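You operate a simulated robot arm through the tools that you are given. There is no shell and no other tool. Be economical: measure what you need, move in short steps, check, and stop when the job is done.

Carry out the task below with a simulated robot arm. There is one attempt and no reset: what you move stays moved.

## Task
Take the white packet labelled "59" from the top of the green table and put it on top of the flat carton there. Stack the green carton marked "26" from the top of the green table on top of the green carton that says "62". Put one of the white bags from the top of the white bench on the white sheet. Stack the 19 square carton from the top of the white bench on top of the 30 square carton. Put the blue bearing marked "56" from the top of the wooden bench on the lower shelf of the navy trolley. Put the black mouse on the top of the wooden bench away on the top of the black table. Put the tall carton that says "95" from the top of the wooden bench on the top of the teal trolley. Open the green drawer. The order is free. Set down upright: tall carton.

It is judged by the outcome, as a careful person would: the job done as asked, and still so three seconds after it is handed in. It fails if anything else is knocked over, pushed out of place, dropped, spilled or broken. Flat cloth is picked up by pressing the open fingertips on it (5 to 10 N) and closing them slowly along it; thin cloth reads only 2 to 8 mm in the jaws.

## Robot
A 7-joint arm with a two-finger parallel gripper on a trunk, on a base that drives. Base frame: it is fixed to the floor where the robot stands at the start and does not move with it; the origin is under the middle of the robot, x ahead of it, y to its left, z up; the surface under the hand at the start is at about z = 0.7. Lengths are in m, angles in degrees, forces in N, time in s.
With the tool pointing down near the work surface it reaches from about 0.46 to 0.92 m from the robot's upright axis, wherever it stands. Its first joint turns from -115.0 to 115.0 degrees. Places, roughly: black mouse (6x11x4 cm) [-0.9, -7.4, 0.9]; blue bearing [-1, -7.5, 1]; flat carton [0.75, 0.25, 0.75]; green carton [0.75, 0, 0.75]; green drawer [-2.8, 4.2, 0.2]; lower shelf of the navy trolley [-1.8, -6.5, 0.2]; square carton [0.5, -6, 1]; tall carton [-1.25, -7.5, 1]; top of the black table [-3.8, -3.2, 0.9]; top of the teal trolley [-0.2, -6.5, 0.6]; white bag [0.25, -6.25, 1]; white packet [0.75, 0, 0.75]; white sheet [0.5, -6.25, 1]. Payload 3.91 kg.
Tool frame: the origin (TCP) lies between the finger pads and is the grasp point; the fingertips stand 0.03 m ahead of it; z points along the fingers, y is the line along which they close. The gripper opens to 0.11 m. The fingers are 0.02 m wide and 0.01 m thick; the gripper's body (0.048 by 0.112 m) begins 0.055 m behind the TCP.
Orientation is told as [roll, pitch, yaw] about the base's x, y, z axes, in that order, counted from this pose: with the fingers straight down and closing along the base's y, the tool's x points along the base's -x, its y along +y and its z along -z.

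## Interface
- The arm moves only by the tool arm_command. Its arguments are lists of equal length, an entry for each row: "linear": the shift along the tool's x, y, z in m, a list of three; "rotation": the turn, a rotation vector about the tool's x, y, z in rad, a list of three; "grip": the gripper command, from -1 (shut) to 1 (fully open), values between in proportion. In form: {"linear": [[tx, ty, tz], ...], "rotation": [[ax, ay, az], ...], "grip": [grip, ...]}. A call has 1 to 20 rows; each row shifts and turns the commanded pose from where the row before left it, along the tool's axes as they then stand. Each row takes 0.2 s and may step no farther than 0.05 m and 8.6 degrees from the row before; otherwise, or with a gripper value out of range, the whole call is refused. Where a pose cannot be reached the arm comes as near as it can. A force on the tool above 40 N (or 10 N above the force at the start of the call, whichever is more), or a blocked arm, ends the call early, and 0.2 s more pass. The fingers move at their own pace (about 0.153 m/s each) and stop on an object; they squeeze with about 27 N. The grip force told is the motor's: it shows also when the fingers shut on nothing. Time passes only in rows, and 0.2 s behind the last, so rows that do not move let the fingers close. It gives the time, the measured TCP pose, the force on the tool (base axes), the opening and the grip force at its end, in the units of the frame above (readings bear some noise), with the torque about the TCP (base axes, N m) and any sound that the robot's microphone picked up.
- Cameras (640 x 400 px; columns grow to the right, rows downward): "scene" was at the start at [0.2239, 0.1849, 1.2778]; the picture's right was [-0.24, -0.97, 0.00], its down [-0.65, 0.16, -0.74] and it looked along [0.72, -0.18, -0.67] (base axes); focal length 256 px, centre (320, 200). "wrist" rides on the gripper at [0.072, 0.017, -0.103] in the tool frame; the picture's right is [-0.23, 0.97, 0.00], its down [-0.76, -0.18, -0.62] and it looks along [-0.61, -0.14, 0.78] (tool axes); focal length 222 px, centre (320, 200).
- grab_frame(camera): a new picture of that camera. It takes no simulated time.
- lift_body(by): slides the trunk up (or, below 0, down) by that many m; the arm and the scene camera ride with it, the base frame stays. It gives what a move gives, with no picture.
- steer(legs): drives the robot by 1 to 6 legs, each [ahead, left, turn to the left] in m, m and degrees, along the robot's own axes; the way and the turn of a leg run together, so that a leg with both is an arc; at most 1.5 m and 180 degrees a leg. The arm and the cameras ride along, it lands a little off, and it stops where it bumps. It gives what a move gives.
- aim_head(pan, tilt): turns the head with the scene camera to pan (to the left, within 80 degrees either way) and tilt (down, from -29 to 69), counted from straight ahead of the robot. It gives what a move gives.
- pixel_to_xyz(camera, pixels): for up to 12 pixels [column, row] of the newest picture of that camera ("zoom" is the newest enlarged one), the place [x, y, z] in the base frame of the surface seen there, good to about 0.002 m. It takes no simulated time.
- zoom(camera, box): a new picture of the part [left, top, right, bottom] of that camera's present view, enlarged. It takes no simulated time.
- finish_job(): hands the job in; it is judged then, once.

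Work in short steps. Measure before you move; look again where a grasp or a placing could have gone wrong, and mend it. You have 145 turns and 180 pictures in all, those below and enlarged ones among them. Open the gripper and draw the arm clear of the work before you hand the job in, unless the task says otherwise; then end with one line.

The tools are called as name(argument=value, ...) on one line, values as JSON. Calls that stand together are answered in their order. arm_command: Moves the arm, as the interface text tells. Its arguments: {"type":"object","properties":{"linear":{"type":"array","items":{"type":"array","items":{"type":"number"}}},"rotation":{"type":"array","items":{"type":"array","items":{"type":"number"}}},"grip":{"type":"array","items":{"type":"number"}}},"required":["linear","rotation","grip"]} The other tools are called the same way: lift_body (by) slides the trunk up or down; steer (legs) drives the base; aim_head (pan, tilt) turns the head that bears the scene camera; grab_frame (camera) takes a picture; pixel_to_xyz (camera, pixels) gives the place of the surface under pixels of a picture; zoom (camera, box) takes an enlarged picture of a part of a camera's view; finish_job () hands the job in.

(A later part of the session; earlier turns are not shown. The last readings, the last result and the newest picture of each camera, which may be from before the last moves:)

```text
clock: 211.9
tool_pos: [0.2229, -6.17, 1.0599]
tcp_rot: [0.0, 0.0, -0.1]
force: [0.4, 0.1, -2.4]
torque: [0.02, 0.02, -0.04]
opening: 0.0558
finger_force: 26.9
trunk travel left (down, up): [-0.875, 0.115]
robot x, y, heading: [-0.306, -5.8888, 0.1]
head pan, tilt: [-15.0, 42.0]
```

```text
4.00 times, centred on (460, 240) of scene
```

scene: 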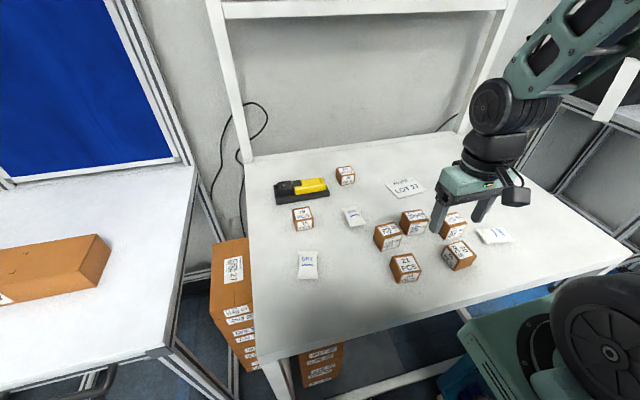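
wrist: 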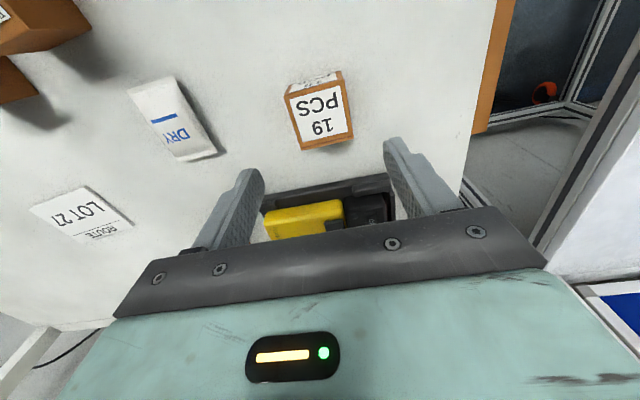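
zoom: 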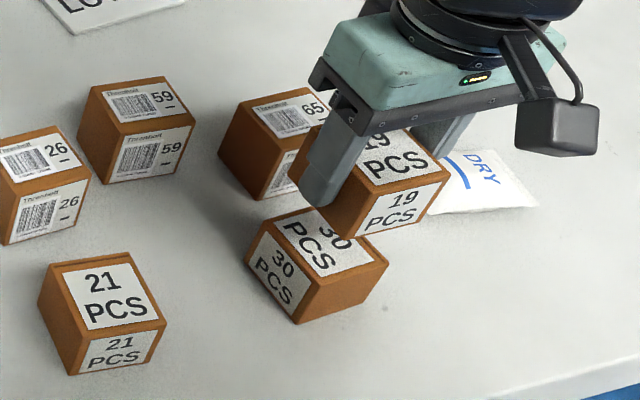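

pixel_to_xyz(camera="zoom", pixels=[[357, 233], [432, 214], [265, 196], [262, 145], [270, 222], [316, 283], [386, 264], [372, 186], [448, 170]])

```text
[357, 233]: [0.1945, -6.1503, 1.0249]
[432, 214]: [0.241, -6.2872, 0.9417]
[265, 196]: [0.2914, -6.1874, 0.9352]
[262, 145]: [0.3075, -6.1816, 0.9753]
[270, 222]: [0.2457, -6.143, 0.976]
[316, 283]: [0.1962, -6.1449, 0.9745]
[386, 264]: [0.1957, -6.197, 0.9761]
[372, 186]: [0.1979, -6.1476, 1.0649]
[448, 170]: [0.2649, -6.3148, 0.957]
```

Held carton's corner is 5 mm off in y. Correct, lower 46 mm.

arm_command(linear=[[-0.0015, 0.0045, 0.02], [0, 0, 0.02], [0, 0, 0.006], [0, 0, 0]], rotation=[[0, 0, 0], [0, 0, 0], [0, 0, 0], [0, 0, 0]], grip=[-1, -1, -1, -1])

zoom(camera="scene", box=[400, 200, 520, 280])

```text
clock: 212.9
tool_pos: [0.2253, -6.1676, 1.0143]
tcp_rot: [-0.1, 0.0, 0.2]
force: [1.4, 2.4, 24.3]
torque: [0.19, -0.1, 0.09]
opening: 0.0559
finger_force: 26.7
trunk travel left (down, up): [-0.875, 0.115]
robot x, y, heading: [-0.3092, -5.8864, 0.6]
head pan, tilt: [-15.0, 42.0]
```

```text
5.00 times, centred on (460, 240) of scene
```

zoom: 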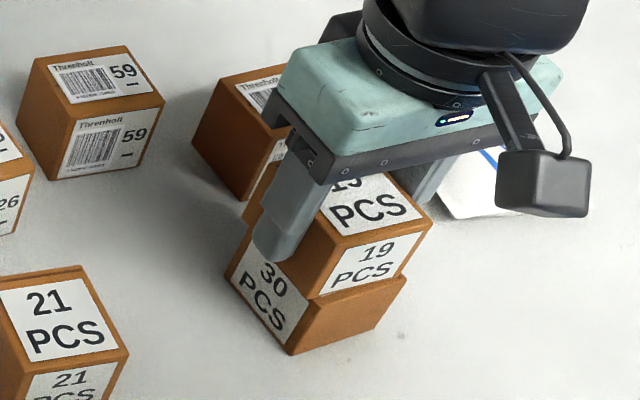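

In contact and aligned. Release and rise.

arm_command(linear=[[0, 0, -0.0015], [0, 0, 0], [0, 0, 0], [0, 0, -0.03], [0, 0, -0.04], [0, 0, -0.04], [0, 0, 0]], rotation=[[0, 0, 0], [0, 0, 0], [0, 0, 0], [0, 0, 0], [0, 0, 0], [0, 0, 0], [0, 0, 0]], grip=[-1, 0.5, 0.5, 0.5, 0.5, 0.5, 0.5])

zoom(camera="scene", box=[300, 170, 520, 300])

```text
clock: 214.5
tool_pos: [0.2278, -6.1658, 1.1241]
tcp_rot: [-0.1, -0.1, 0.0]
force: [-0.4, 0.0, 0.7]
torque: [0.02, 0.02, -0.02]
opening: 0.0825
finger_force: 0.2
trunk travel left (down, up): [-0.875, 0.115]
robot x, y, heading: [-0.313, -5.8884, 0.7]
head pan, tilt: [-15.0, 42.0]
```

```text
2.91 times, centred on (410, 235) of scene
```

zoom: 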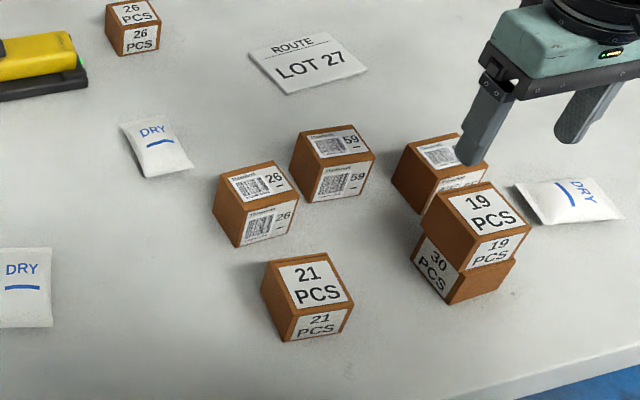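

Stacked. Move above the middle bag at (0.44,-5.95).

arm_command(linear=[[-0.0303, 0.0309, 0], [-0.0303, 0.0309, 0], [-0.0303, 0.0309, 0], [-0.0303, 0.0309, 0], [-0.0303, 0.0309, 0], [-0.0303, 0.0309, 0], [-0.0303, 0.0309, 0], [0, 0, 0.04], [0, 0, 0]], rotation=[[0, 0, 0], [0, 0, 0], [0, 0, 0], [0, 0, 0], [0, 0, 0], [0, 0, 0], [0, 0, 0], [0, 0, 0], [0, 0, 0]], grip=[0.5, 0.5, 0.5, 0.5, 0.5, 0.5, 0.5, 0.5, 0.5])

grab_frame(camera="wrist")

```text
clock: 216.5
tool_pos: [0.4354, -5.9526, 1.0852]
tcp_rot: [-0.1, 0.0, 0.0]
force: [0.4, -0.2, -0.3]
torque: [0.04, -0.01, -0.02]
opening: 0.0825
finger_force: 0.0
trunk travel left (down, up): [-0.875, 0.115]
robot x, y, heading: [-0.3094, -5.8915, 0.6]
head pan, tilt: [-15.0, 42.0]
```

```text
123 pictures are left
```

wrist: 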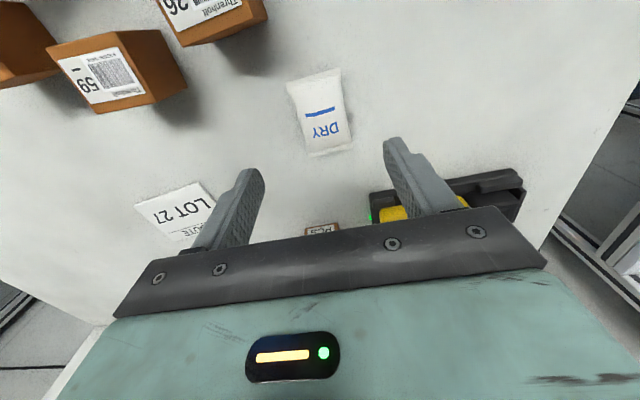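

pixel_to_xyz(camera="wrist", pixels=[[292, 83], [337, 72], [349, 147], [310, 155], [321, 115], [140, 208], [205, 185], [330, 135]])

```text
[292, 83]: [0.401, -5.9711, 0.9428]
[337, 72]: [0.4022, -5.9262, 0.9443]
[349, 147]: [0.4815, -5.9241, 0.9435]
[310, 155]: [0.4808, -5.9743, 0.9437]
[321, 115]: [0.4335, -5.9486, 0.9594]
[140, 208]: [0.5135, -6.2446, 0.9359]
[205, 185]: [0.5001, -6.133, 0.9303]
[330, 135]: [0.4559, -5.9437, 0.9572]
```

Bag centre (0.441,-5.949). Lower to 0.965 and close.

arm_command(linear=[[-0.005, 0.003, 0.04], [0, 0, 0.04], [0, 0, 0.04], [0, 0, 0], [0, 0, 0], [0, 0, 0], [0, 0, 0], [0, 0, -0.03], [0, 0, -0.03], [0, 0, 0]], rotation=[[0, 0, 0], [0, 0, 0], [0, 0, 0], [0, 0, 0], [0, 0, 0], [0, 0, 0], [0, 0, 0], [0, 0, 0], [0, 0, 0], [0, 0, 0]], grip=[0.5, 0.5, 0.5, 0.5, -1, -1, -1, -1, -1, -1])

grab_frame(camera="wrist")

```text
clock: 218.7
tool_pos: [0.4424, -5.9494, 1.0263]
tcp_rot: [0.0, -0.1, 0.0]
force: [-0.6, 0.4, -0.6]
torque: [-0.01, -0.01, -0.02]
opening: 0.0511
finger_force: 26.9
trunk travel left (down, up): [-0.875, 0.115]
robot x, y, heading: [-0.3069, -5.8909, 0.4]
head pan, tilt: [-15.0, 42.0]
```

```text
122 pictures are left
```

wrist: 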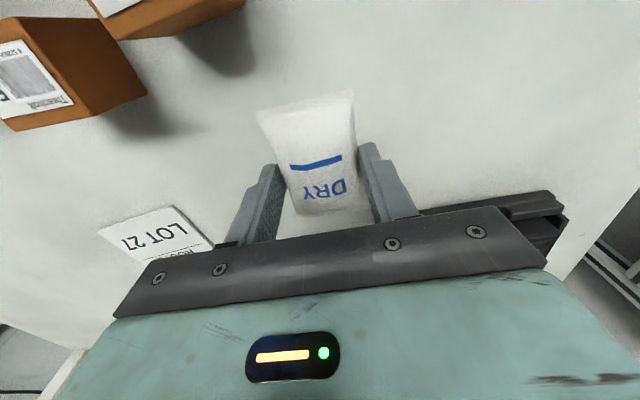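

Held. Lift, move over the sheet centre (0.537,-6.19).

arm_command(linear=[[0, 0, -0.04], [-0.0158, -0.0401, 0], [-0.0158, -0.0401, 0], [-0.0158, -0.0401, 0], [-0.0158, -0.0401, 0], [-0.0158, -0.0401, 0], [-0.0158, -0.0401, 0], [0, 0, 0.04], [0, 0, 0]], rotation=[[0, 0, 0], [0, 0, 0], [0, 0, 0], [0, 0, 0], [0, 0, 0], [0, 0, 0], [0, 0, 0], [0, 0, 0], [0, 0, 0]], grip=[-1, -1, -1, -1, -1, -1, -1, -1, -1])

grab_frame(camera="wrist")

zoom(camera="scene", box=[340, 130, 500, 230])

```text
clock: 220.7
tool_pos: [0.5359, -6.1868, 1.0277]
tcp_rot: [-0.1, 0.0, 0.0]
force: [-0.7, 0.8, 0.1]
torque: [0.02, 0.02, 0.0]
opening: 0.0513
finger_force: 27.7
trunk travel left (down, up): [-0.875, 0.115]
robot x, y, heading: [-0.3123, -5.8899, 0.5]
head pan, tilt: [-15.0, 42.0]
```

```text
121 pictures are left
```

wrist: 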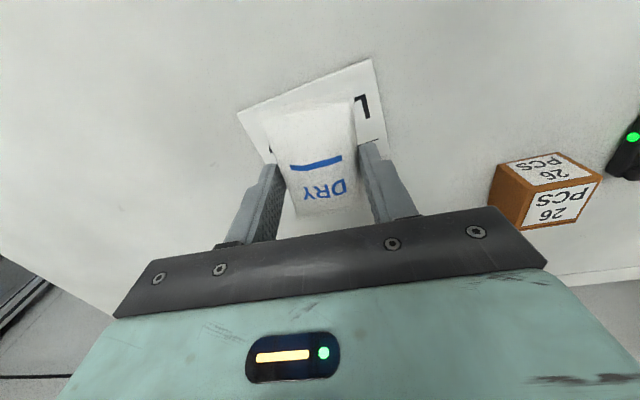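

```text
4.00 times, centred on (420, 180) of scene
```

zoom: 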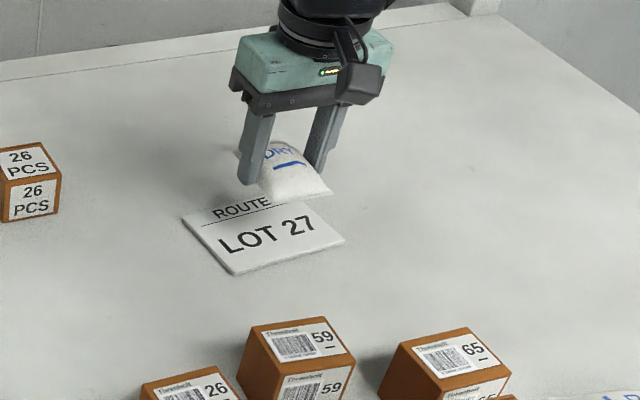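

pixel_to_xyz(camera="zoom", pixels=[[236, 271], [341, 240], [187, 220], [290, 195], [240, 240]])

pixel_to_xyz(camera="wrist", pixels=[[243, 115], [368, 64], [383, 145], [258, 160], [310, 160]])

```text
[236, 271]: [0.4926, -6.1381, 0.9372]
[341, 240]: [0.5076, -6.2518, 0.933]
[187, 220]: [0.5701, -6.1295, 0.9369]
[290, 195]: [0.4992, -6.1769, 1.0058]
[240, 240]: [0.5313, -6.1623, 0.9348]
```

```text
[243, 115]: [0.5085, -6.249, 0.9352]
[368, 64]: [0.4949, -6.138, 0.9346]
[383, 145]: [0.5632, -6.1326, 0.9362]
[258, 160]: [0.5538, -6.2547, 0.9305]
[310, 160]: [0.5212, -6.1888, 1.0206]
```

Sheet centre (0.5395,-6.191). Lower to 0.972 and release.

arm_command(linear=[[-0.0035, -0.003, 0.03], [0, 0, 0.025], [0, 0, 0], [0, 0, 0], [0, 0, 0], [0, 0, -0.03], [0, 0, -0.04], [0, 0, -0.04], [0, 0, 0]], rotation=[[0, 0, 0], [0, 0, 0], [0, 0, 0], [0, 0, 0], [0, 0, 0], [0, 0, 0], [0, 0, 0], [0, 0, 0], [0, 0, 0]], grip=[-1, -1, -1, 0.4, 0.4, 0.4, 0.4, 0.4, 0.4])

grab_frame(camera="wrist")

```text
clock: 222.7
tool_pos: [0.5345, -6.1899, 1.0811]
tcp_rot: [-0.1, 0.0, 0.0]
force: [0.8, 0.3, -0.4]
torque: [0.01, -0.02, 0.01]
opening: 0.0768
finger_force: 0.1
trunk travel left (down, up): [-0.875, 0.115]
robot x, y, heading: [-0.3087, -5.8899, 0.5]
head pan, tilt: [-15.0, 42.0]
```

```text
119 pictures are left
```

wrist: 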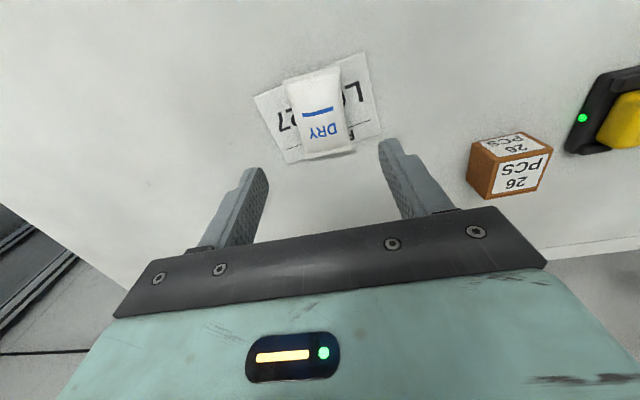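

Bag lies on the sheet. Retract the arm high, back out and turn toward the wooden bench.

arm_command(linear=[[0, 0, -0.045], [0, 0, -0.045], [0.038, 0.028, 0], [0.038, 0.028, 0], [0.038, 0.028, 0], [0.038, 0.028, 0], [0.038, 0.028, 0], [0.038, 0.028, 0], [0.038, 0.028, 0], [0.038, 0.028, 0], [0.038, 0.028, 0]], rotation=[[0, 0, 0], [0, 0, 0], [0, 0, 0], [0, 0, 0], [0, 0, 0], [0, 0, 0], [0, 0, 0], [0, 0, 0], [0, 0, 0], [0, 0, 0], [0, 0, 0]], grip=[0.4, 0.4, 0.4, 0.4, 0.4, 0.4, 0.4, 0.4, 0.4, 0.4, 0.4])

steer(legs=[[-0.7, 0, 0], [0, 0, -90.5]])

aim_head(pan=0, tilt=25)

grab_frame(camera="scene")

zoom(camera="scene", box=[230, 140, 390, 240])

```text
clock: 225.1
tool_pos: [0.1957, -5.9399, 1.1672]
tcp_rot: [-0.1, 0.0, 0.0]
force: [-0.7, -0.9, -1.0]
torque: [0.01, 0.0, 0.04]
opening: 0.077
finger_force: 0.0
trunk travel left (down, up): [-0.875, 0.115]
robot x, y, heading: [-0.3082, -5.8869, 0.4]
head pan, tilt: [-15.0, 42.0]
```

```text
clock: 233.0
tool_pos: [-1.1026, -6.3958, 1.1674]
tcp_rot: [0.1, 0.1, -92.4]
force: [-0.5, -0.1, -0.4]
torque: [0.02, -0.01, 0.01]
opening: 0.0772
finger_force: 0.1
trunk travel left (down, up): [-0.875, 0.115]
robot x, y, heading: [-1.0304, -5.894, -92.2]
head pan, tilt: [-15.0, 42.0]
```

```text
clock: 233.8
tool_pos: [-1.1024, -6.3948, 1.1683]
tcp_rot: [-0.1, 0.0, -92.4]
force: [-0.3, -0.1, 0.0]
torque: [-0.04, 0.02, -0.03]
opening: 0.0769
finger_force: 0.2
trunk travel left (down, up): [-0.875, 0.115]
robot x, y, heading: [-1.0313, -5.892, -92.1]
head pan, tilt: [0.0, 25.0]
```

```text
118 pictures are left
```

scene: 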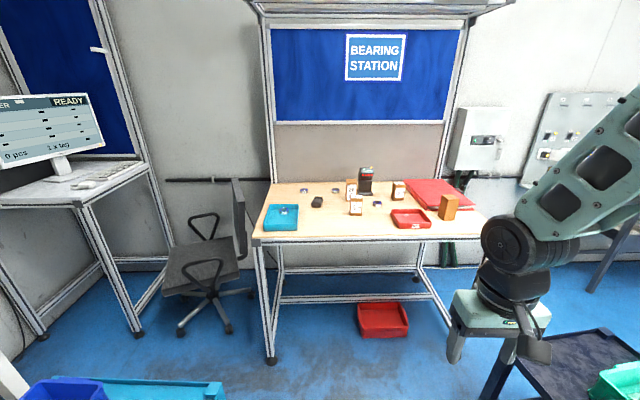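

```text
4.00 times, centred on (310, 190) of scene
```

zoom: 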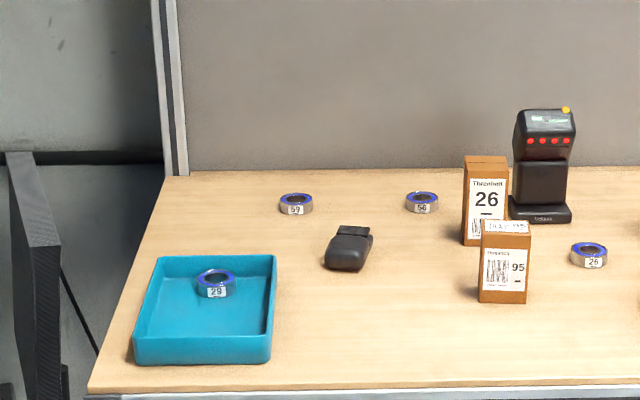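

Wooden bench: bearing 56 at zoom (421,203), mouse (348,248), carton 95 (504,262). Measure the bench edges to choose a stand.

pixel_to_xyz(camera="scene", pixels=[[253, 243], [480, 238], [270, 185], [338, 191], [317, 202], [355, 210], [268, 362], [450, 345], [382, 330], [400, 215], [447, 205], [560, 365]])

```text
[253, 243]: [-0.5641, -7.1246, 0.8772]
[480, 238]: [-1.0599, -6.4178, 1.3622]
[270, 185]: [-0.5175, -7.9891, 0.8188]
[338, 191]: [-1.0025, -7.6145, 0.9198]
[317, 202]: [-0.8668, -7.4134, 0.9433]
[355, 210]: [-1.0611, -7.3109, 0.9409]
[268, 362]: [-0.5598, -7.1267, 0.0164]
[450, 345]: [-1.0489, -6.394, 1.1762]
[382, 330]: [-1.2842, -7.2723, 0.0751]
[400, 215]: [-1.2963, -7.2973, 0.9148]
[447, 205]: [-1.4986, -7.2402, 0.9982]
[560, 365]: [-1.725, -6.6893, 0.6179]
```

Bench front y≈-7.13, top ≈0.90. Drive to y≈-6.72 and look.

steer(legs=[[0, 0, 2.1], [0.82, 0, 0]])

aim_head(pan=0, tilt=45)

grab_frame(camera="scene")

grab_frame(camera="wrist")

```text
clock: 238.6
tool_pos: [-1.0839, -7.2342, 1.168]
tcp_rot: [0.0, -0.1, -90.3]
force: [-0.5, 0.5, 0.1]
torque: [-0.03, 0.02, 0.03]
opening: 0.0771
finger_force: 0.1
trunk travel left (down, up): [-0.875, 0.115]
robot x, y, heading: [-1.0289, -6.7303, -90.0]
head pan, tilt: [0.0, 25.0]
```

```text
clock: 239.4
tool_pos: [-1.0848, -7.235, 1.1679]
tcp_rot: [0.0, 0.0, -90.4]
force: [0.0, -0.4, 0.2]
torque: [-0.01, 0.0, 0.02]
opening: 0.0771
finger_force: 0.0
trunk travel left (down, up): [-0.875, 0.115]
robot x, y, heading: [-1.029, -6.7322, -90.1]
head pan, tilt: [0.0, 45.0]
```

```text
116 pictures are left
```

scene: 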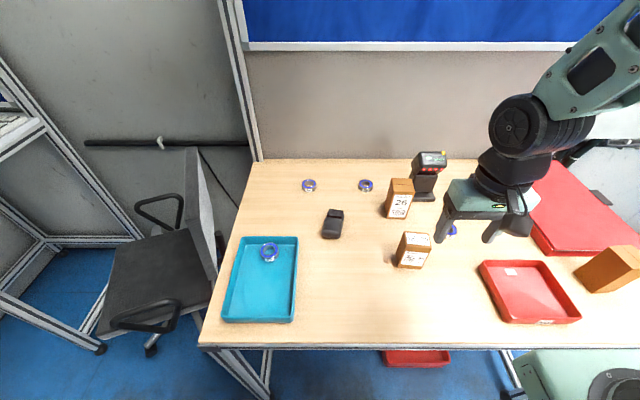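

```text
115 pictures are left
```

wrist: 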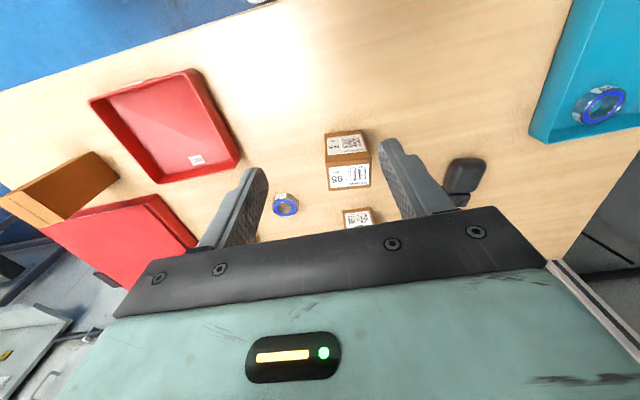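

zoom(camera="scene", box=[290, 160, 450, 280])

zoom(camera="scene", box=[345, 170, 385, 195])

pixel_to_xyz(camera="scene", pixels=[[365, 181], [365, 186], [372, 187], [359, 187], [365, 192], [334, 215], [332, 230], [325, 222], [342, 222], [310, 240], [308, 186]])

```text
3.33 times, centred on (370, 220) of scene
```

zoom: 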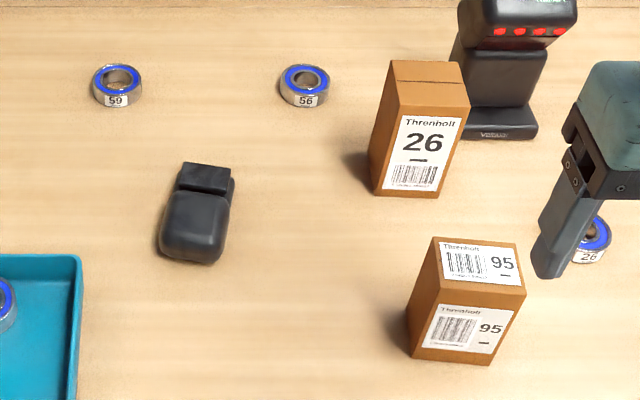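

```text
16.00 times, centred on (365, 182) of scene
```

zoom: 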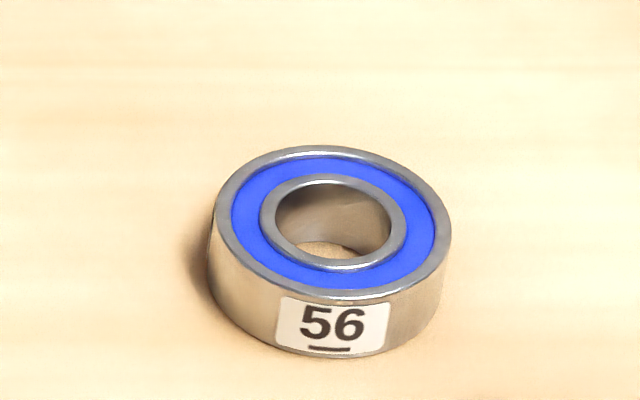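

```text
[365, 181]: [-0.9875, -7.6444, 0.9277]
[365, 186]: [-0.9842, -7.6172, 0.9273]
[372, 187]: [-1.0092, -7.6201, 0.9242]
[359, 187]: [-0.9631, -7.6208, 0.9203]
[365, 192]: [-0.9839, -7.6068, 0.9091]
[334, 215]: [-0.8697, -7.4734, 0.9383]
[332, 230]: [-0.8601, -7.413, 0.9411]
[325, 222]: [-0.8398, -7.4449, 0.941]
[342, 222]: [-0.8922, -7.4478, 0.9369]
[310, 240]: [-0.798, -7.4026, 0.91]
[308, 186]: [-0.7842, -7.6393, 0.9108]
```

Bearing 56 confirmed: centre ≈(-0.986,-7.632), top 0.928, bench 0.91. Check the neighbours' extents (26 carton, device, 95 carton).

pixel_to_xyz(camera="scene", pixels=[[386, 217], [390, 182], [393, 190], [405, 218], [412, 182], [430, 160], [402, 232], [425.5, 235], [428, 247], [403, 243], [401, 266], [418, 269]])

```text
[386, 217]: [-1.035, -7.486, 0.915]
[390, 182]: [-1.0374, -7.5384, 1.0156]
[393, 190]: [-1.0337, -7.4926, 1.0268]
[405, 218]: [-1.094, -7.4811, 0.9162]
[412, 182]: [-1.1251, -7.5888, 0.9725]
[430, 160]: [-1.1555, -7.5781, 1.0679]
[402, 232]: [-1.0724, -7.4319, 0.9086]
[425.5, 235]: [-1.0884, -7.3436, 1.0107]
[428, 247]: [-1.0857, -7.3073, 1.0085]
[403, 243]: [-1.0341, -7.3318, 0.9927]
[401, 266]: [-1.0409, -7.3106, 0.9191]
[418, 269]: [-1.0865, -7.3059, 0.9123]
```

Neighbour 26 carton: x≤-1.035, y≥-7.55, clear. Move above the bearing at z≈1.12.

arm_command(linear=[[-0.04, 0.01, 0], [-0.04, 0.01, 0], [-0.04, 0.01, 0], [-0.04, 0.01, 0], [-0.04, 0.01, 0], [-0.04, 0.01, 0], [-0.04, 0.01, 0], [-0.04, 0.01, 0], [-0.04, 0.01, 0], [-0.035, 0.01, 0], [0, 0, 0.04], [0, 0, 0]], rotation=[[0, 0, 0], [0, 0, 0], [0, 0, 0], [0, 0, 0], [0, 0, 0], [0, 0, 0], [0, 0, 0], [0, 0, 0], [0, 0, 0], [0, 0, 0], [0, 0, 0], [0, 0, 0]], grip=[0.3, 0.3, 0.3, 0.3, 0.3, 0.3, 0.3, 0.3, 0.3, 0.3, 0.3, 0.3])

grab_frame(camera="scene")

grab_frame(camera="wrist")

```text
clock: 242.1
tool_pos: [-0.9867, -7.6302, 1.1283]
tcp_rot: [-0.1, 0.0, -90.3]
force: [0.2, -0.1, 0.5]
torque: [0.02, 0.03, -0.02]
opening: 0.0715
finger_force: 0.1
trunk travel left (down, up): [-0.875, 0.115]
robot x, y, heading: [-1.0297, -6.7324, -89.9]
head pan, tilt: [0.0, 45.0]
```

```text
112 pictures are left
```

scene: 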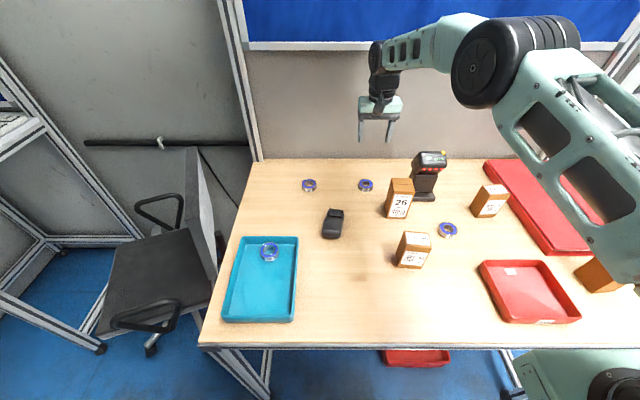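

```text
111 pictures are left
```

wrist: 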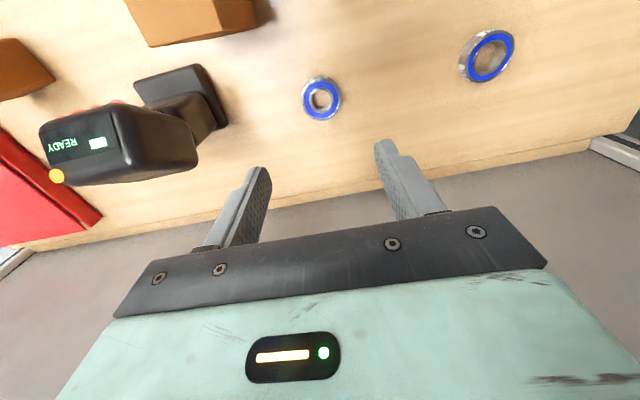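

pixel_to_xyz(camera="scene", pixels=[[470, 100], [490, 60], [430, 65], [395, 70], [443, 153], [425, 152], [380, 100]])

pixel_to_xyz(camera="wrist", pixels=[[303, 98], [340, 98], [321, 79], [321, 118], [58, 177], [190, 150]])

```text
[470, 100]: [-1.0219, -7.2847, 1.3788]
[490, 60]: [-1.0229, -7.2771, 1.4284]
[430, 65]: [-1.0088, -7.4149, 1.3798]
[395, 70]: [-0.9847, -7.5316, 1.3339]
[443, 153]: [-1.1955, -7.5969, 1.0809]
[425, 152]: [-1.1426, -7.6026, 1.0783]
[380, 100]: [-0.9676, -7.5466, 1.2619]
```

```text
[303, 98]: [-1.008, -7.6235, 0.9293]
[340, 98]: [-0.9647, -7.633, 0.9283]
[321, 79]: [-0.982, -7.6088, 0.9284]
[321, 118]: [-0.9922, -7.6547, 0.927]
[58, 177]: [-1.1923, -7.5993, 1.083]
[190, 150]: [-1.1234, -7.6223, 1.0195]
```

Well centred. Lower to 0.945, close, lift.

arm_command(linear=[[-0.001, 0, 0.045], [0, 0, 0.045], [0, 0, 0.045], [0, 0, 0.03], [0, 0, 0.018], [0, 0, 0], [0, 0, 0], [0, 0, 0], [0, 0, 0], [0, 0, -0.04], [0, 0, 0]], rotation=[[0, 0, 0], [0, 0, 0], [0, 0, 0], [0, 0, 0], [0, 0, 0], [0, 0, 0], [0, 0, 0], [0, 0, 0], [0, 0, 0], [0, 0, 0], [0, 0, 0]], grip=[0.3, 0.3, 0.3, 0.3, 0.3, 0.3, -1, -1, -1, -1, -1])

```text
clock: 244.4
tool_pos: [-0.9866, -7.6327, 0.9897]
tcp_rot: [0.0, -0.1, -90.4]
force: [-0.3, -0.7, -0.4]
torque: [0.02, -0.03, -0.01]
opening: 0.0508
finger_force: 27.3
trunk travel left (down, up): [-0.875, 0.115]
robot x, y, heading: [-1.0281, -6.7325, -90.3]
head pan, tilt: [0.0, 45.0]
```

Bearing held. Lift, retract, back away and view the navy trolley.

arm_command(linear=[[0, 0, -0.045], [0, 0, -0.045], [0, 0, -0.045], [0, 0, -0.045], [0.04, -0.005, 0], [0.04, -0.005, 0], [0.04, -0.005, 0], [0.04, -0.005, 0], [0.04, -0.005, 0], [0.04, -0.005, 0], [0.04, -0.005, 0], [0.04, -0.005, 0], [0.04, -0.005, 0], [0.04, -0.005, 0]], rotation=[[0, 0, 0], [0, 0, 0], [0, 0, 0], [0, 0, 0], [0, 0, 0], [0, 0, 0], [0, 0, 0], [0, 0, 0], [0, 0, 0], [0, 0, 0], [0, 0, 0], [0, 0, 0], [0, 0, 0], [0, 0, 0]], grip=[-1, -1, -1, -1, -1, -1, -1, -1, -1, -1, -1, -1, -1, -1])

steer(legs=[[-0.7, 0, 0]])

aim_head(pan=-50, tilt=40)

grab_frame(camera="scene")

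```text
clock: 247.4
tool_pos: [-1.0335, -7.2288, 1.1656]
tcp_rot: [0.1, 0.0, -90.4]
force: [-0.5, 0.0, -1.5]
torque: [0.02, 0.01, -0.01]
opening: 0.051
finger_force: 26.8
trunk travel left (down, up): [-0.875, 0.115]
robot x, y, heading: [-1.0328, -6.7343, -90.3]
head pan, tilt: [0.0, 45.0]
```

```text
clock: 251.4
tool_pos: [-1.0318, -6.508, 1.1656]
tcp_rot: [-0.1, 0.0, -89.7]
force: [0.2, 0.7, -0.8]
torque: [0.01, 0.02, 0.01]
opening: 0.0509
finger_force: 26.6
trunk travel left (down, up): [-0.875, 0.115]
robot x, y, heading: [-1.0332, -6.0153, -89.0]
head pan, tilt: [0.0, 45.0]
```

```text
clock: 252.6
tool_pos: [-1.0307, -6.5079, 1.1668]
tcp_rot: [0.1, 0.0, -89.6]
force: [-0.7, -0.7, -0.8]
torque: [-0.01, -0.01, 0.02]
opening: 0.0507
finger_force: 27.4
trunk travel left (down, up): [-0.875, 0.115]
robot x, y, heading: [-1.0336, -6.013, -88.8]
head pan, tilt: [-50.0, 40.0]
```

```text
110 pictures are left
```

scene: 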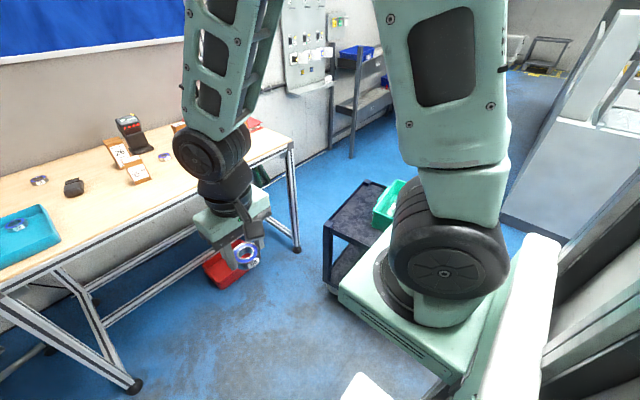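

Turn to face the trolley (heading 180) to view it unobstructed.

steer(legs=[[0, 0, -91]])

aim_head(pan=30, tilt=45)

grab_frame(camera="scene")

```text
clock: 256.8
tool_pos: [-1.533, -6.0125, 1.1668]
tcp_rot: [0.0, 0.1, -180.0]
force: [0.0, 0.4, -1.4]
torque: [-0.01, -0.01, 0.01]
opening: 0.0508
finger_force: 27.7
trunk travel left (down, up): [-0.875, 0.115]
robot x, y, heading: [-1.0378, -6.0147, -179.5]
head pan, tilt: [-50.0, 40.0]
```

```text
clock: 258.3
tool_pos: [-1.5319, -6.0127, 1.1658]
tcp_rot: [0.0, 0.0, -180.0]
force: [-0.9, -0.1, -2.3]
torque: [0.0, 0.02, -0.02]
opening: 0.051
finger_force: 27.1
trunk travel left (down, up): [-0.875, 0.115]
robot x, y, heading: [-1.0346, -6.0111, -179.5]
head pan, tilt: [30.0, 45.0]
```

```text
109 pictures are left
```

scene: 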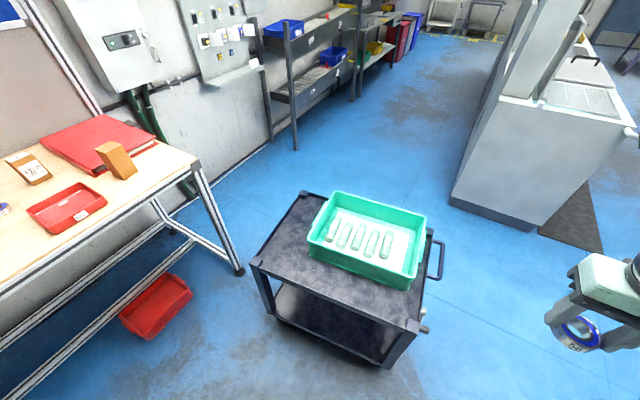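

pixel_to_xyz(camera="scene", pixels=[[250, 262], [418, 327], [302, 193], [432, 230], [340, 325], [378, 350], [300, 300], [390, 362], [275, 315], [245, 270], [320, 310], [440, 275]])

zoom(camera="scene", box=[230, 170, 470, 390])

```text
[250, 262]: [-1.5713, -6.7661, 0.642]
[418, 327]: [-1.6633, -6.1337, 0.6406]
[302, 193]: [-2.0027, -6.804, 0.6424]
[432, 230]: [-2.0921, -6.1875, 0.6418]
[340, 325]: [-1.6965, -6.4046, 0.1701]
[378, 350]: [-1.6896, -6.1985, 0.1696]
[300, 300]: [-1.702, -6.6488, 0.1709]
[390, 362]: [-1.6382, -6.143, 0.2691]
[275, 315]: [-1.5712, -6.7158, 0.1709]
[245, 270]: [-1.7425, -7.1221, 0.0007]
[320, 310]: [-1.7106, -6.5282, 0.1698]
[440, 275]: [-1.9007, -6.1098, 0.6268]
```

```text
1.82 times, centred on (350, 280) of scene
```

zoom: 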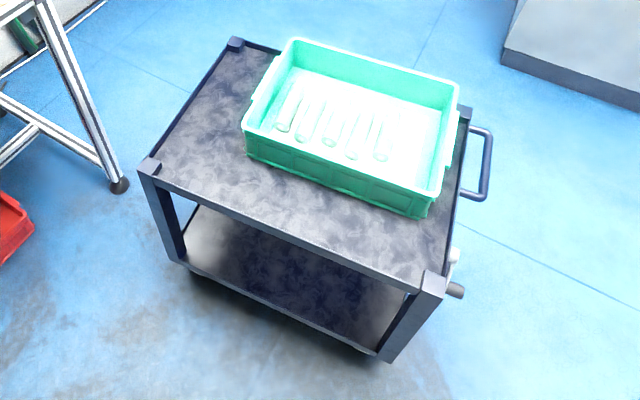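

Trolley near edge runs (-1.571,-6.766)→(-1.663,-6.134); lower shelf z=0.17, deck 0.64. I'll insert from this open side: stand at ≈(-0.87,-6.22), heading ≈188°, then lower the trunk.

steer(legs=[[-0.165, 0.21, 0], [0, 0, 7.8]])

lift_body(by=-0.4)

lift_body(by=-0.34)

aim_head(pan=5, tilt=35)

grab_frame(camera="scene")

```text
clock: 260.8
tool_pos: [-1.3636, -6.288, 1.1665]
tcp_rot: [0.0, -0.1, -172.7]
force: [0.7, -0.6, -1.0]
torque: [-0.01, 0.04, 0.03]
opening: 0.0508
finger_force: 27.8
trunk travel left (down, up): [-0.875, 0.115]
robot x, y, heading: [-0.871, -6.2252, -172.4]
head pan, tilt: [30.0, 45.0]
```

```text
clock: 264.7
tool_pos: [-1.3628, -6.2887, 0.7648]
tcp_rot: [0.0, 0.0, -172.6]
force: [-0.5, -0.5, -2.2]
torque: [-0.01, 0.01, 0.0]
opening: 0.051
finger_force: 27.2
trunk travel left (down, up): [-0.475, 0.515]
robot x, y, heading: [-0.8692, -6.2233, -172.2]
head pan, tilt: [30.0, 45.0]
```

```text
clock: 268.0
tool_pos: [-1.3621, -6.2892, 0.4261]
tcp_rot: [0.1, 0.0, -172.6]
force: [0.9, 0.9, -1.3]
torque: [-0.03, 0.01, 0.0]
opening: 0.0508
finger_force: 27.5
trunk travel left (down, up): [-0.135, 0.855]
robot x, y, heading: [-0.8668, -6.2252, -172.3]
head pan, tilt: [30.0, 45.0]
```

```text
clock: 268.9
tool_pos: [-1.3613, -6.2885, 0.4249]
tcp_rot: [0.0, -0.1, -172.5]
force: [0.3, -0.5, -2.0]
torque: [0.02, 0.0, 0.01]
opening: 0.0507
finger_force: 26.7
trunk travel left (down, up): [-0.135, 0.855]
robot x, y, heading: [-0.8691, -6.2252, -172.1]
head pan, tilt: [5.0, 35.0]
```

```text
107 pictures are left
```

scene: 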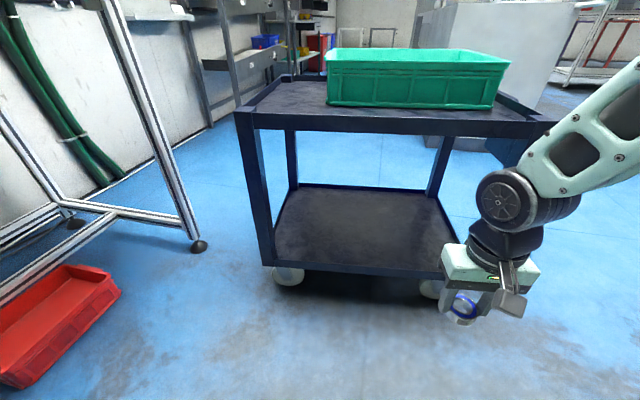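

Measure shelf edge, posts and deck underside from this view.

pixel_to_xyz(camera="scene", pixels=[[350, 267], [300, 262], [420, 272], [350, 132], [500, 134], [265, 200], [350, 230], [400, 220], [275, 262], [350, 272], [430, 200], [395, 262]])

```text
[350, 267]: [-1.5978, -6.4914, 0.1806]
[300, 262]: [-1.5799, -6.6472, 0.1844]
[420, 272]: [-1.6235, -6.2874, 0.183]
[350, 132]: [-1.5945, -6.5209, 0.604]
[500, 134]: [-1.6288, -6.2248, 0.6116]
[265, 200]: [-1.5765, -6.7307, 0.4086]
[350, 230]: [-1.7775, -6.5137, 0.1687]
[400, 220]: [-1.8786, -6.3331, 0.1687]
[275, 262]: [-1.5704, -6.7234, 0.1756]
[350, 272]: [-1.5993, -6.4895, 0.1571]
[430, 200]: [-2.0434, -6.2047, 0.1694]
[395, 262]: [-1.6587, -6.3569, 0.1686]
```

Rim top ≈0.184, deck underside ≈0.60. Lower to z 0.27 and shift left, then start entering.

arm_command(linear=[[0, 0.038, 0.04], [0, 0.038, 0.04], [0, 0, 0.04], [0, 0, 0.035], [-0.04, 0, 0], [-0.04, 0, 0], [-0.04, 0, 0], [-0.04, 0, 0], [0, 0, 0]], rotation=[[0, 0, 0], [0, 0, 0], [0, 0, 0], [0, 0, 0], [0, 0, 0], [0, 0, 0], [0, 0, 0], [0, 0, 0], [0, 0, 0]], grip=[-1, -1, -1, -1, -1, -1, -1, -1, -1])

grab_frame(camera="scene")

```text
refused: row 1 steps farther than a row can; nothing moved
```

```text
106 pictures are left
```

scene: 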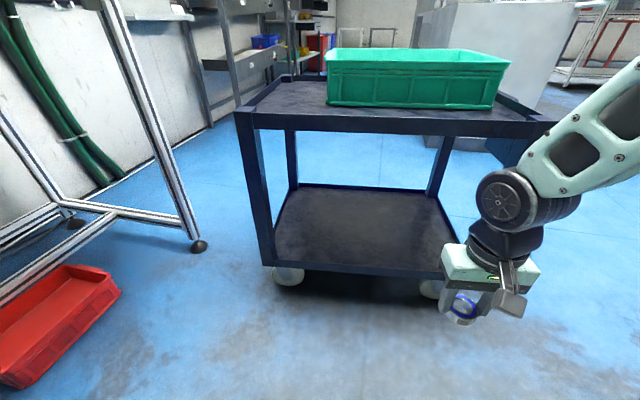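

Step too large; splitting it.

arm_command(linear=[[0, 0.025, 0.04], [0, 0.025, 0.04], [0, 0.026, 0.04], [0, 0, 0.035], [-0.04, 0, 0], [-0.04, 0, 0], [-0.04, 0, 0], [-0.04, 0, 0], [0, 0, 0]], rotation=[[0, 0, 0], [0, 0, 0], [0, 0, 0], [0, 0, 0], [0, 0, 0], [0, 0, 0], [0, 0, 0], [0, 0, 0], [0, 0, 0]], grip=[-1, -1, -1, -1, -1, -1, -1, -1, -1])

grab_frame(camera="scene")

```text
clock: 270.9
tool_pos: [-1.5103, -6.3844, 0.2697]
tcp_rot: [-0.1, 0.0, -172.7]
force: [-0.2, 0.6, -1.7]
torque: [-0.02, 0.02, -0.01]
opening: 0.0504
finger_force: 27.3
trunk travel left (down, up): [-0.135, 0.855]
robot x, y, heading: [-0.8713, -6.2233, -172.5]
head pan, tilt: [5.0, 35.0]
```

```text
105 pictures are left
```

scene: 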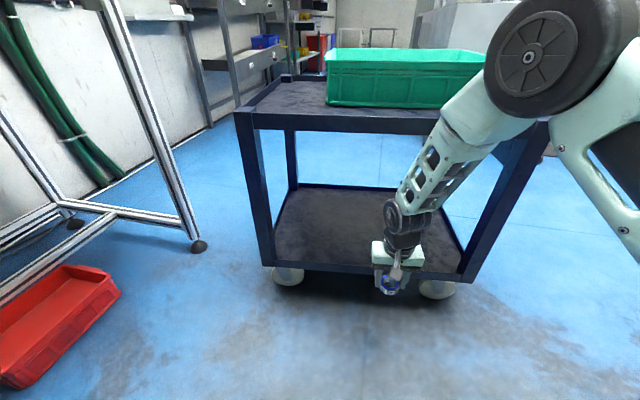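

pixel_to_xyz(camera="scene", pixels=[[535, 55], [470, 110], [430, 150], [390, 205], [480, 160], [510, 110]])

```text
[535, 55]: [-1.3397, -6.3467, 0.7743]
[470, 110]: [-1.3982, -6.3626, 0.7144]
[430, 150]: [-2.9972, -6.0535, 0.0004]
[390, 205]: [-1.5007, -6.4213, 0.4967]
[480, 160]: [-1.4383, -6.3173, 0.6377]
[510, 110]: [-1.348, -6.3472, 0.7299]
```

Forearm is steep here; to keep it under the deck I lower the trunk 0.12 while raising the hand, which flattens it, then enter partway.

arm_command(linear=[[0, 0, -0.04], [0, 0, -0.04], [0, 0, -0.04], [0, 0, 0]], rotation=[[0, 0, 0], [0, 0, 0], [0, 0, 0], [0, 0, 0]], grip=[-1, -1, -1, -1])

lift_body(by=-0.125)

arm_command(linear=[[-0.03, 0, 0], [-0.03, 0, 0], [-0.03, 0, 0], [0, 0, 0]], rotation=[[0, 0, 0], [0, 0, 0], [0, 0, 0], [0, 0, 0]], grip=[-1, -1, -1, -1])

grab_frame(camera="scene")

```text
clock: 271.9
tool_pos: [-1.5155, -6.381, 0.3904]
tcp_rot: [0.0, -0.1, -172.7]
force: [-0.2, 0.0, -1.3]
torque: [0.03, -0.03, 0.02]
opening: 0.0506
finger_force: 27.5
trunk travel left (down, up): [-0.135, 0.855]
robot x, y, heading: [-0.8672, -6.2222, -172.0]
head pan, tilt: [5.0, 35.0]
```

```text
clock: 273.4
tool_pos: [-1.5154, -6.3825, 0.2655]
tcp_rot: [0.0, 0.0, -172.6]
force: [-0.1, 0.3, -2.5]
torque: [-0.04, -0.01, 0.03]
opening: 0.0507
finger_force: 27.1
trunk travel left (down, up): [-0.01, 0.98]
robot x, y, heading: [-0.8723, -6.2239, -172.1]
head pan, tilt: [5.0, 35.0]
```

```text
clock: 274.4
tool_pos: [-1.6062, -6.3918, 0.2661]
tcp_rot: [-0.1, 0.0, -172.8]
force: [0.5, -0.3, -1.7]
torque: [-0.01, 0.0, -0.03]
opening: 0.0509
finger_force: 27.2
trunk travel left (down, up): [-0.01, 0.98]
robot x, y, heading: [-0.8706, -6.2233, -172.0]
head pan, tilt: [5.0, 35.0]
```

```text
104 pictures are left
```

scene: 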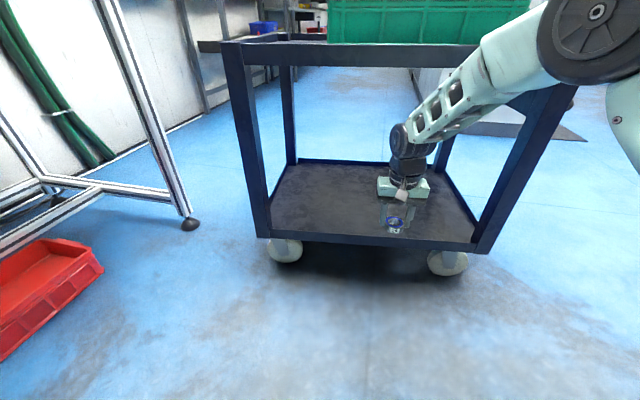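

pixel_to_xyz(camera="scene", pixels=[[600, 15], [540, 45], [500, 50], [460, 80], [430, 120], [405, 135], [485, 55], [350, 66]])

```text
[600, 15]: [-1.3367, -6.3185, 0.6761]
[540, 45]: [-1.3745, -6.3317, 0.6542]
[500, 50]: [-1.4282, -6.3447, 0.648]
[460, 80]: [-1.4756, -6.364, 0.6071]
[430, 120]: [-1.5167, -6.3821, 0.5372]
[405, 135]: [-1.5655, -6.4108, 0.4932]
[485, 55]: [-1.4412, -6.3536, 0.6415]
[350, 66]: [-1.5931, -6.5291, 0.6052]
```

Forearm would be at ≈0.54 under the 0.60 deck edge; clear. Move in 8.5 cm, then lower to just above the shelf.

arm_command(linear=[[-0.03, 0, 0], [-0.03, 0, 0], [-0.025, 0, 0], [0, 0, 0.03], [0, 0, 0.025], [0, 0, 0]], rotation=[[0, 0, 0], [0, 0, 0], [0, 0, 0], [0, 0, 0], [0, 0, 0], [0, 0, 0]], grip=[-1, -1, -1, -1, -1, -1])

grab_frame(camera="scene")

grab_frame(camera="wrist")

```text
clock: 275.8
tool_pos: [-1.6909, -6.4047, 0.2081]
tcp_rot: [-0.1, -0.1, -172.6]
force: [0.1, 1.3, -1.6]
torque: [0.01, 0.03, 0.01]
opening: 0.0509
finger_force: 27.0
trunk travel left (down, up): [-0.01, 0.98]
robot x, y, heading: [-0.8677, -6.2225, -172.2]
head pan, tilt: [5.0, 35.0]
```

```text
103 pictures are left
```

scene: 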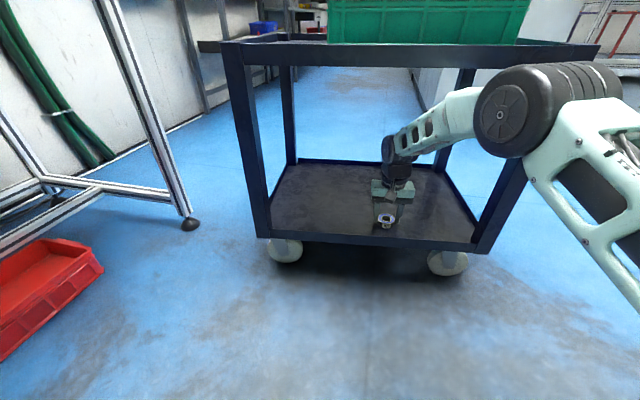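

```text
102 pictures are left
```

wrist: 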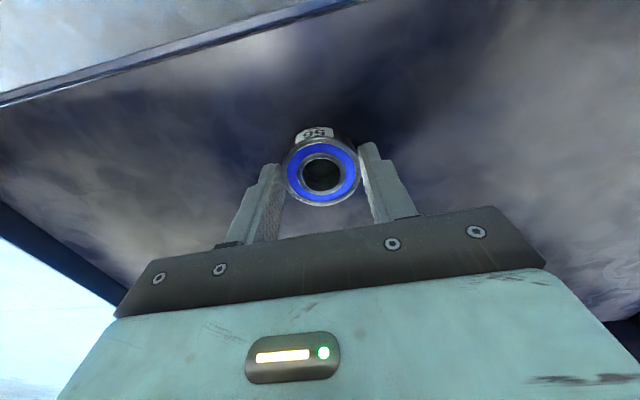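

Inside, bearing ~4 mm above shelf. Lower, release, rise a little, and withdraw.

arm_command(linear=[[0, 0, 0.0035], [0, 0, 0], [0, 0, 0], [0, 0, 0], [0, 0, -0.03], [0, 0, -0.03], [0.03, 0, 0], [0.04, 0, 0], [0.04, 0, 0], [0.04, 0, 0], [0.04, 0, 0], [0.04, 0, 0], [0, 0, 0]], rotation=[[0, 0, 0], [0, 0, 0], [0, 0, 0], [0, 0, 0], [0, 0, 0], [0, 0, 0], [0, 0, 0], [0, 0, 0], [0, 0, 0], [0, 0, 0], [0, 0, 0], [0, 0, 0], [0, 0, 0]], grip=[-1, -1, 0.3, 0.3, 0.3, 0.3, 0.3, 0.3, 0.3, 0.3, 0.3, 0.3, 0.3])

grab_frame(camera="scene")

```text
clock: 278.6
tool_pos: [-1.4597, -6.3718, 0.2682]
tcp_rot: [0.0, -0.1, -172.6]
force: [-0.5, -0.2, 0.0]
torque: [-0.02, 0.03, 0.0]
opening: 0.0714
finger_force: 0.0
trunk travel left (down, up): [-0.01, 0.98]
robot x, y, heading: [-0.8693, -6.2257, -172.3]
head pan, tilt: [5.0, 35.0]
```

```text
101 pictures are left
```

scene: 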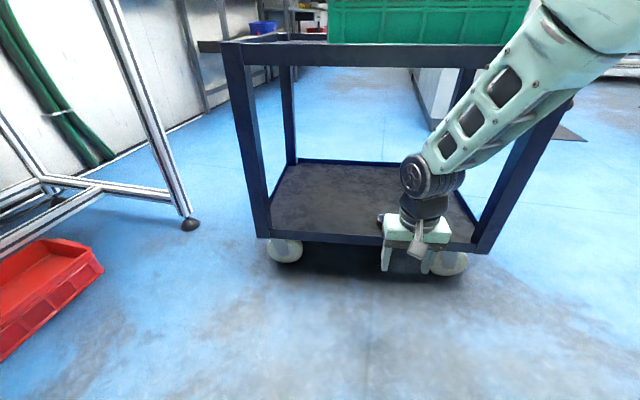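

Out. Pull back further and raise the trunk, then verify.

arm_command(linear=[[0.04, 0, 0], [0.04, 0, 0], [0.02, 0, -0.03], [0, 0, -0.04], [0, 0, -0.04], [0, 0, -0.04], [0, 0, 0]], rotation=[[0, 0, 0], [0, 0, 0], [0, 0, 0], [0, 0, 0], [0, 0, 0], [0, 0, 0], [0, 0, 0]], grip=[0.3, 0.3, 0.3, 0.3, 0.3, 0.3, 0.3])

lift_body(by=0.4)

zoom(camera="scene", box=[200, 150, 520, 350])

lift_body(by=0.4)

```text
clock: 280.2
tool_pos: [-1.3559, -6.3627, 0.4168]
tcp_rot: [0.0, 0.0, -172.7]
force: [0.4, 0.7, 1.3]
torque: [0.0, -0.02, -0.01]
opening: 0.0714
finger_force: 0.1
trunk travel left (down, up): [-0.01, 0.98]
robot x, y, heading: [-0.871, -6.2235, -172.2]
head pan, tilt: [5.0, 35.0]
```

```text
clock: 284.1
tool_pos: [-1.3569, -6.3624, 0.8166]
tcp_rot: [0.1, 0.0, -172.6]
force: [0.3, 0.6, -0.6]
torque: [0.02, 0.01, -0.01]
opening: 0.0714
finger_force: 0.1
trunk travel left (down, up): [-0.41, 0.58]
robot x, y, heading: [-0.8664, -6.2204, -172.3]
head pan, tilt: [5.0, 35.0]
```

```text
2.00 times, centred on (360, 250) of scene
```

zoom: 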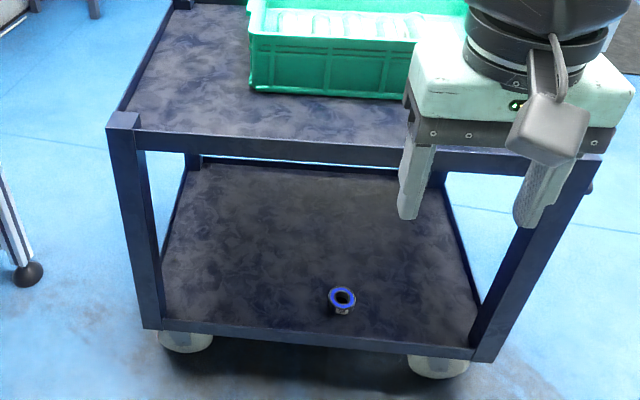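

```text
clock: 287.9
tool_pos: [-1.358, -6.3648, 1.2182]
tcp_rot: [-0.1, 0.0, -172.6]
force: [-0.6, 0.9, -0.9]
torque: [0.03, 0.01, 0.0]
opening: 0.0713
finger_force: 0.2
trunk travel left (down, up): [-0.81, 0.18]
robot x, y, heading: [-0.8734, -6.2238, -172.2]
head pan, tilt: [5.0, 35.0]
```

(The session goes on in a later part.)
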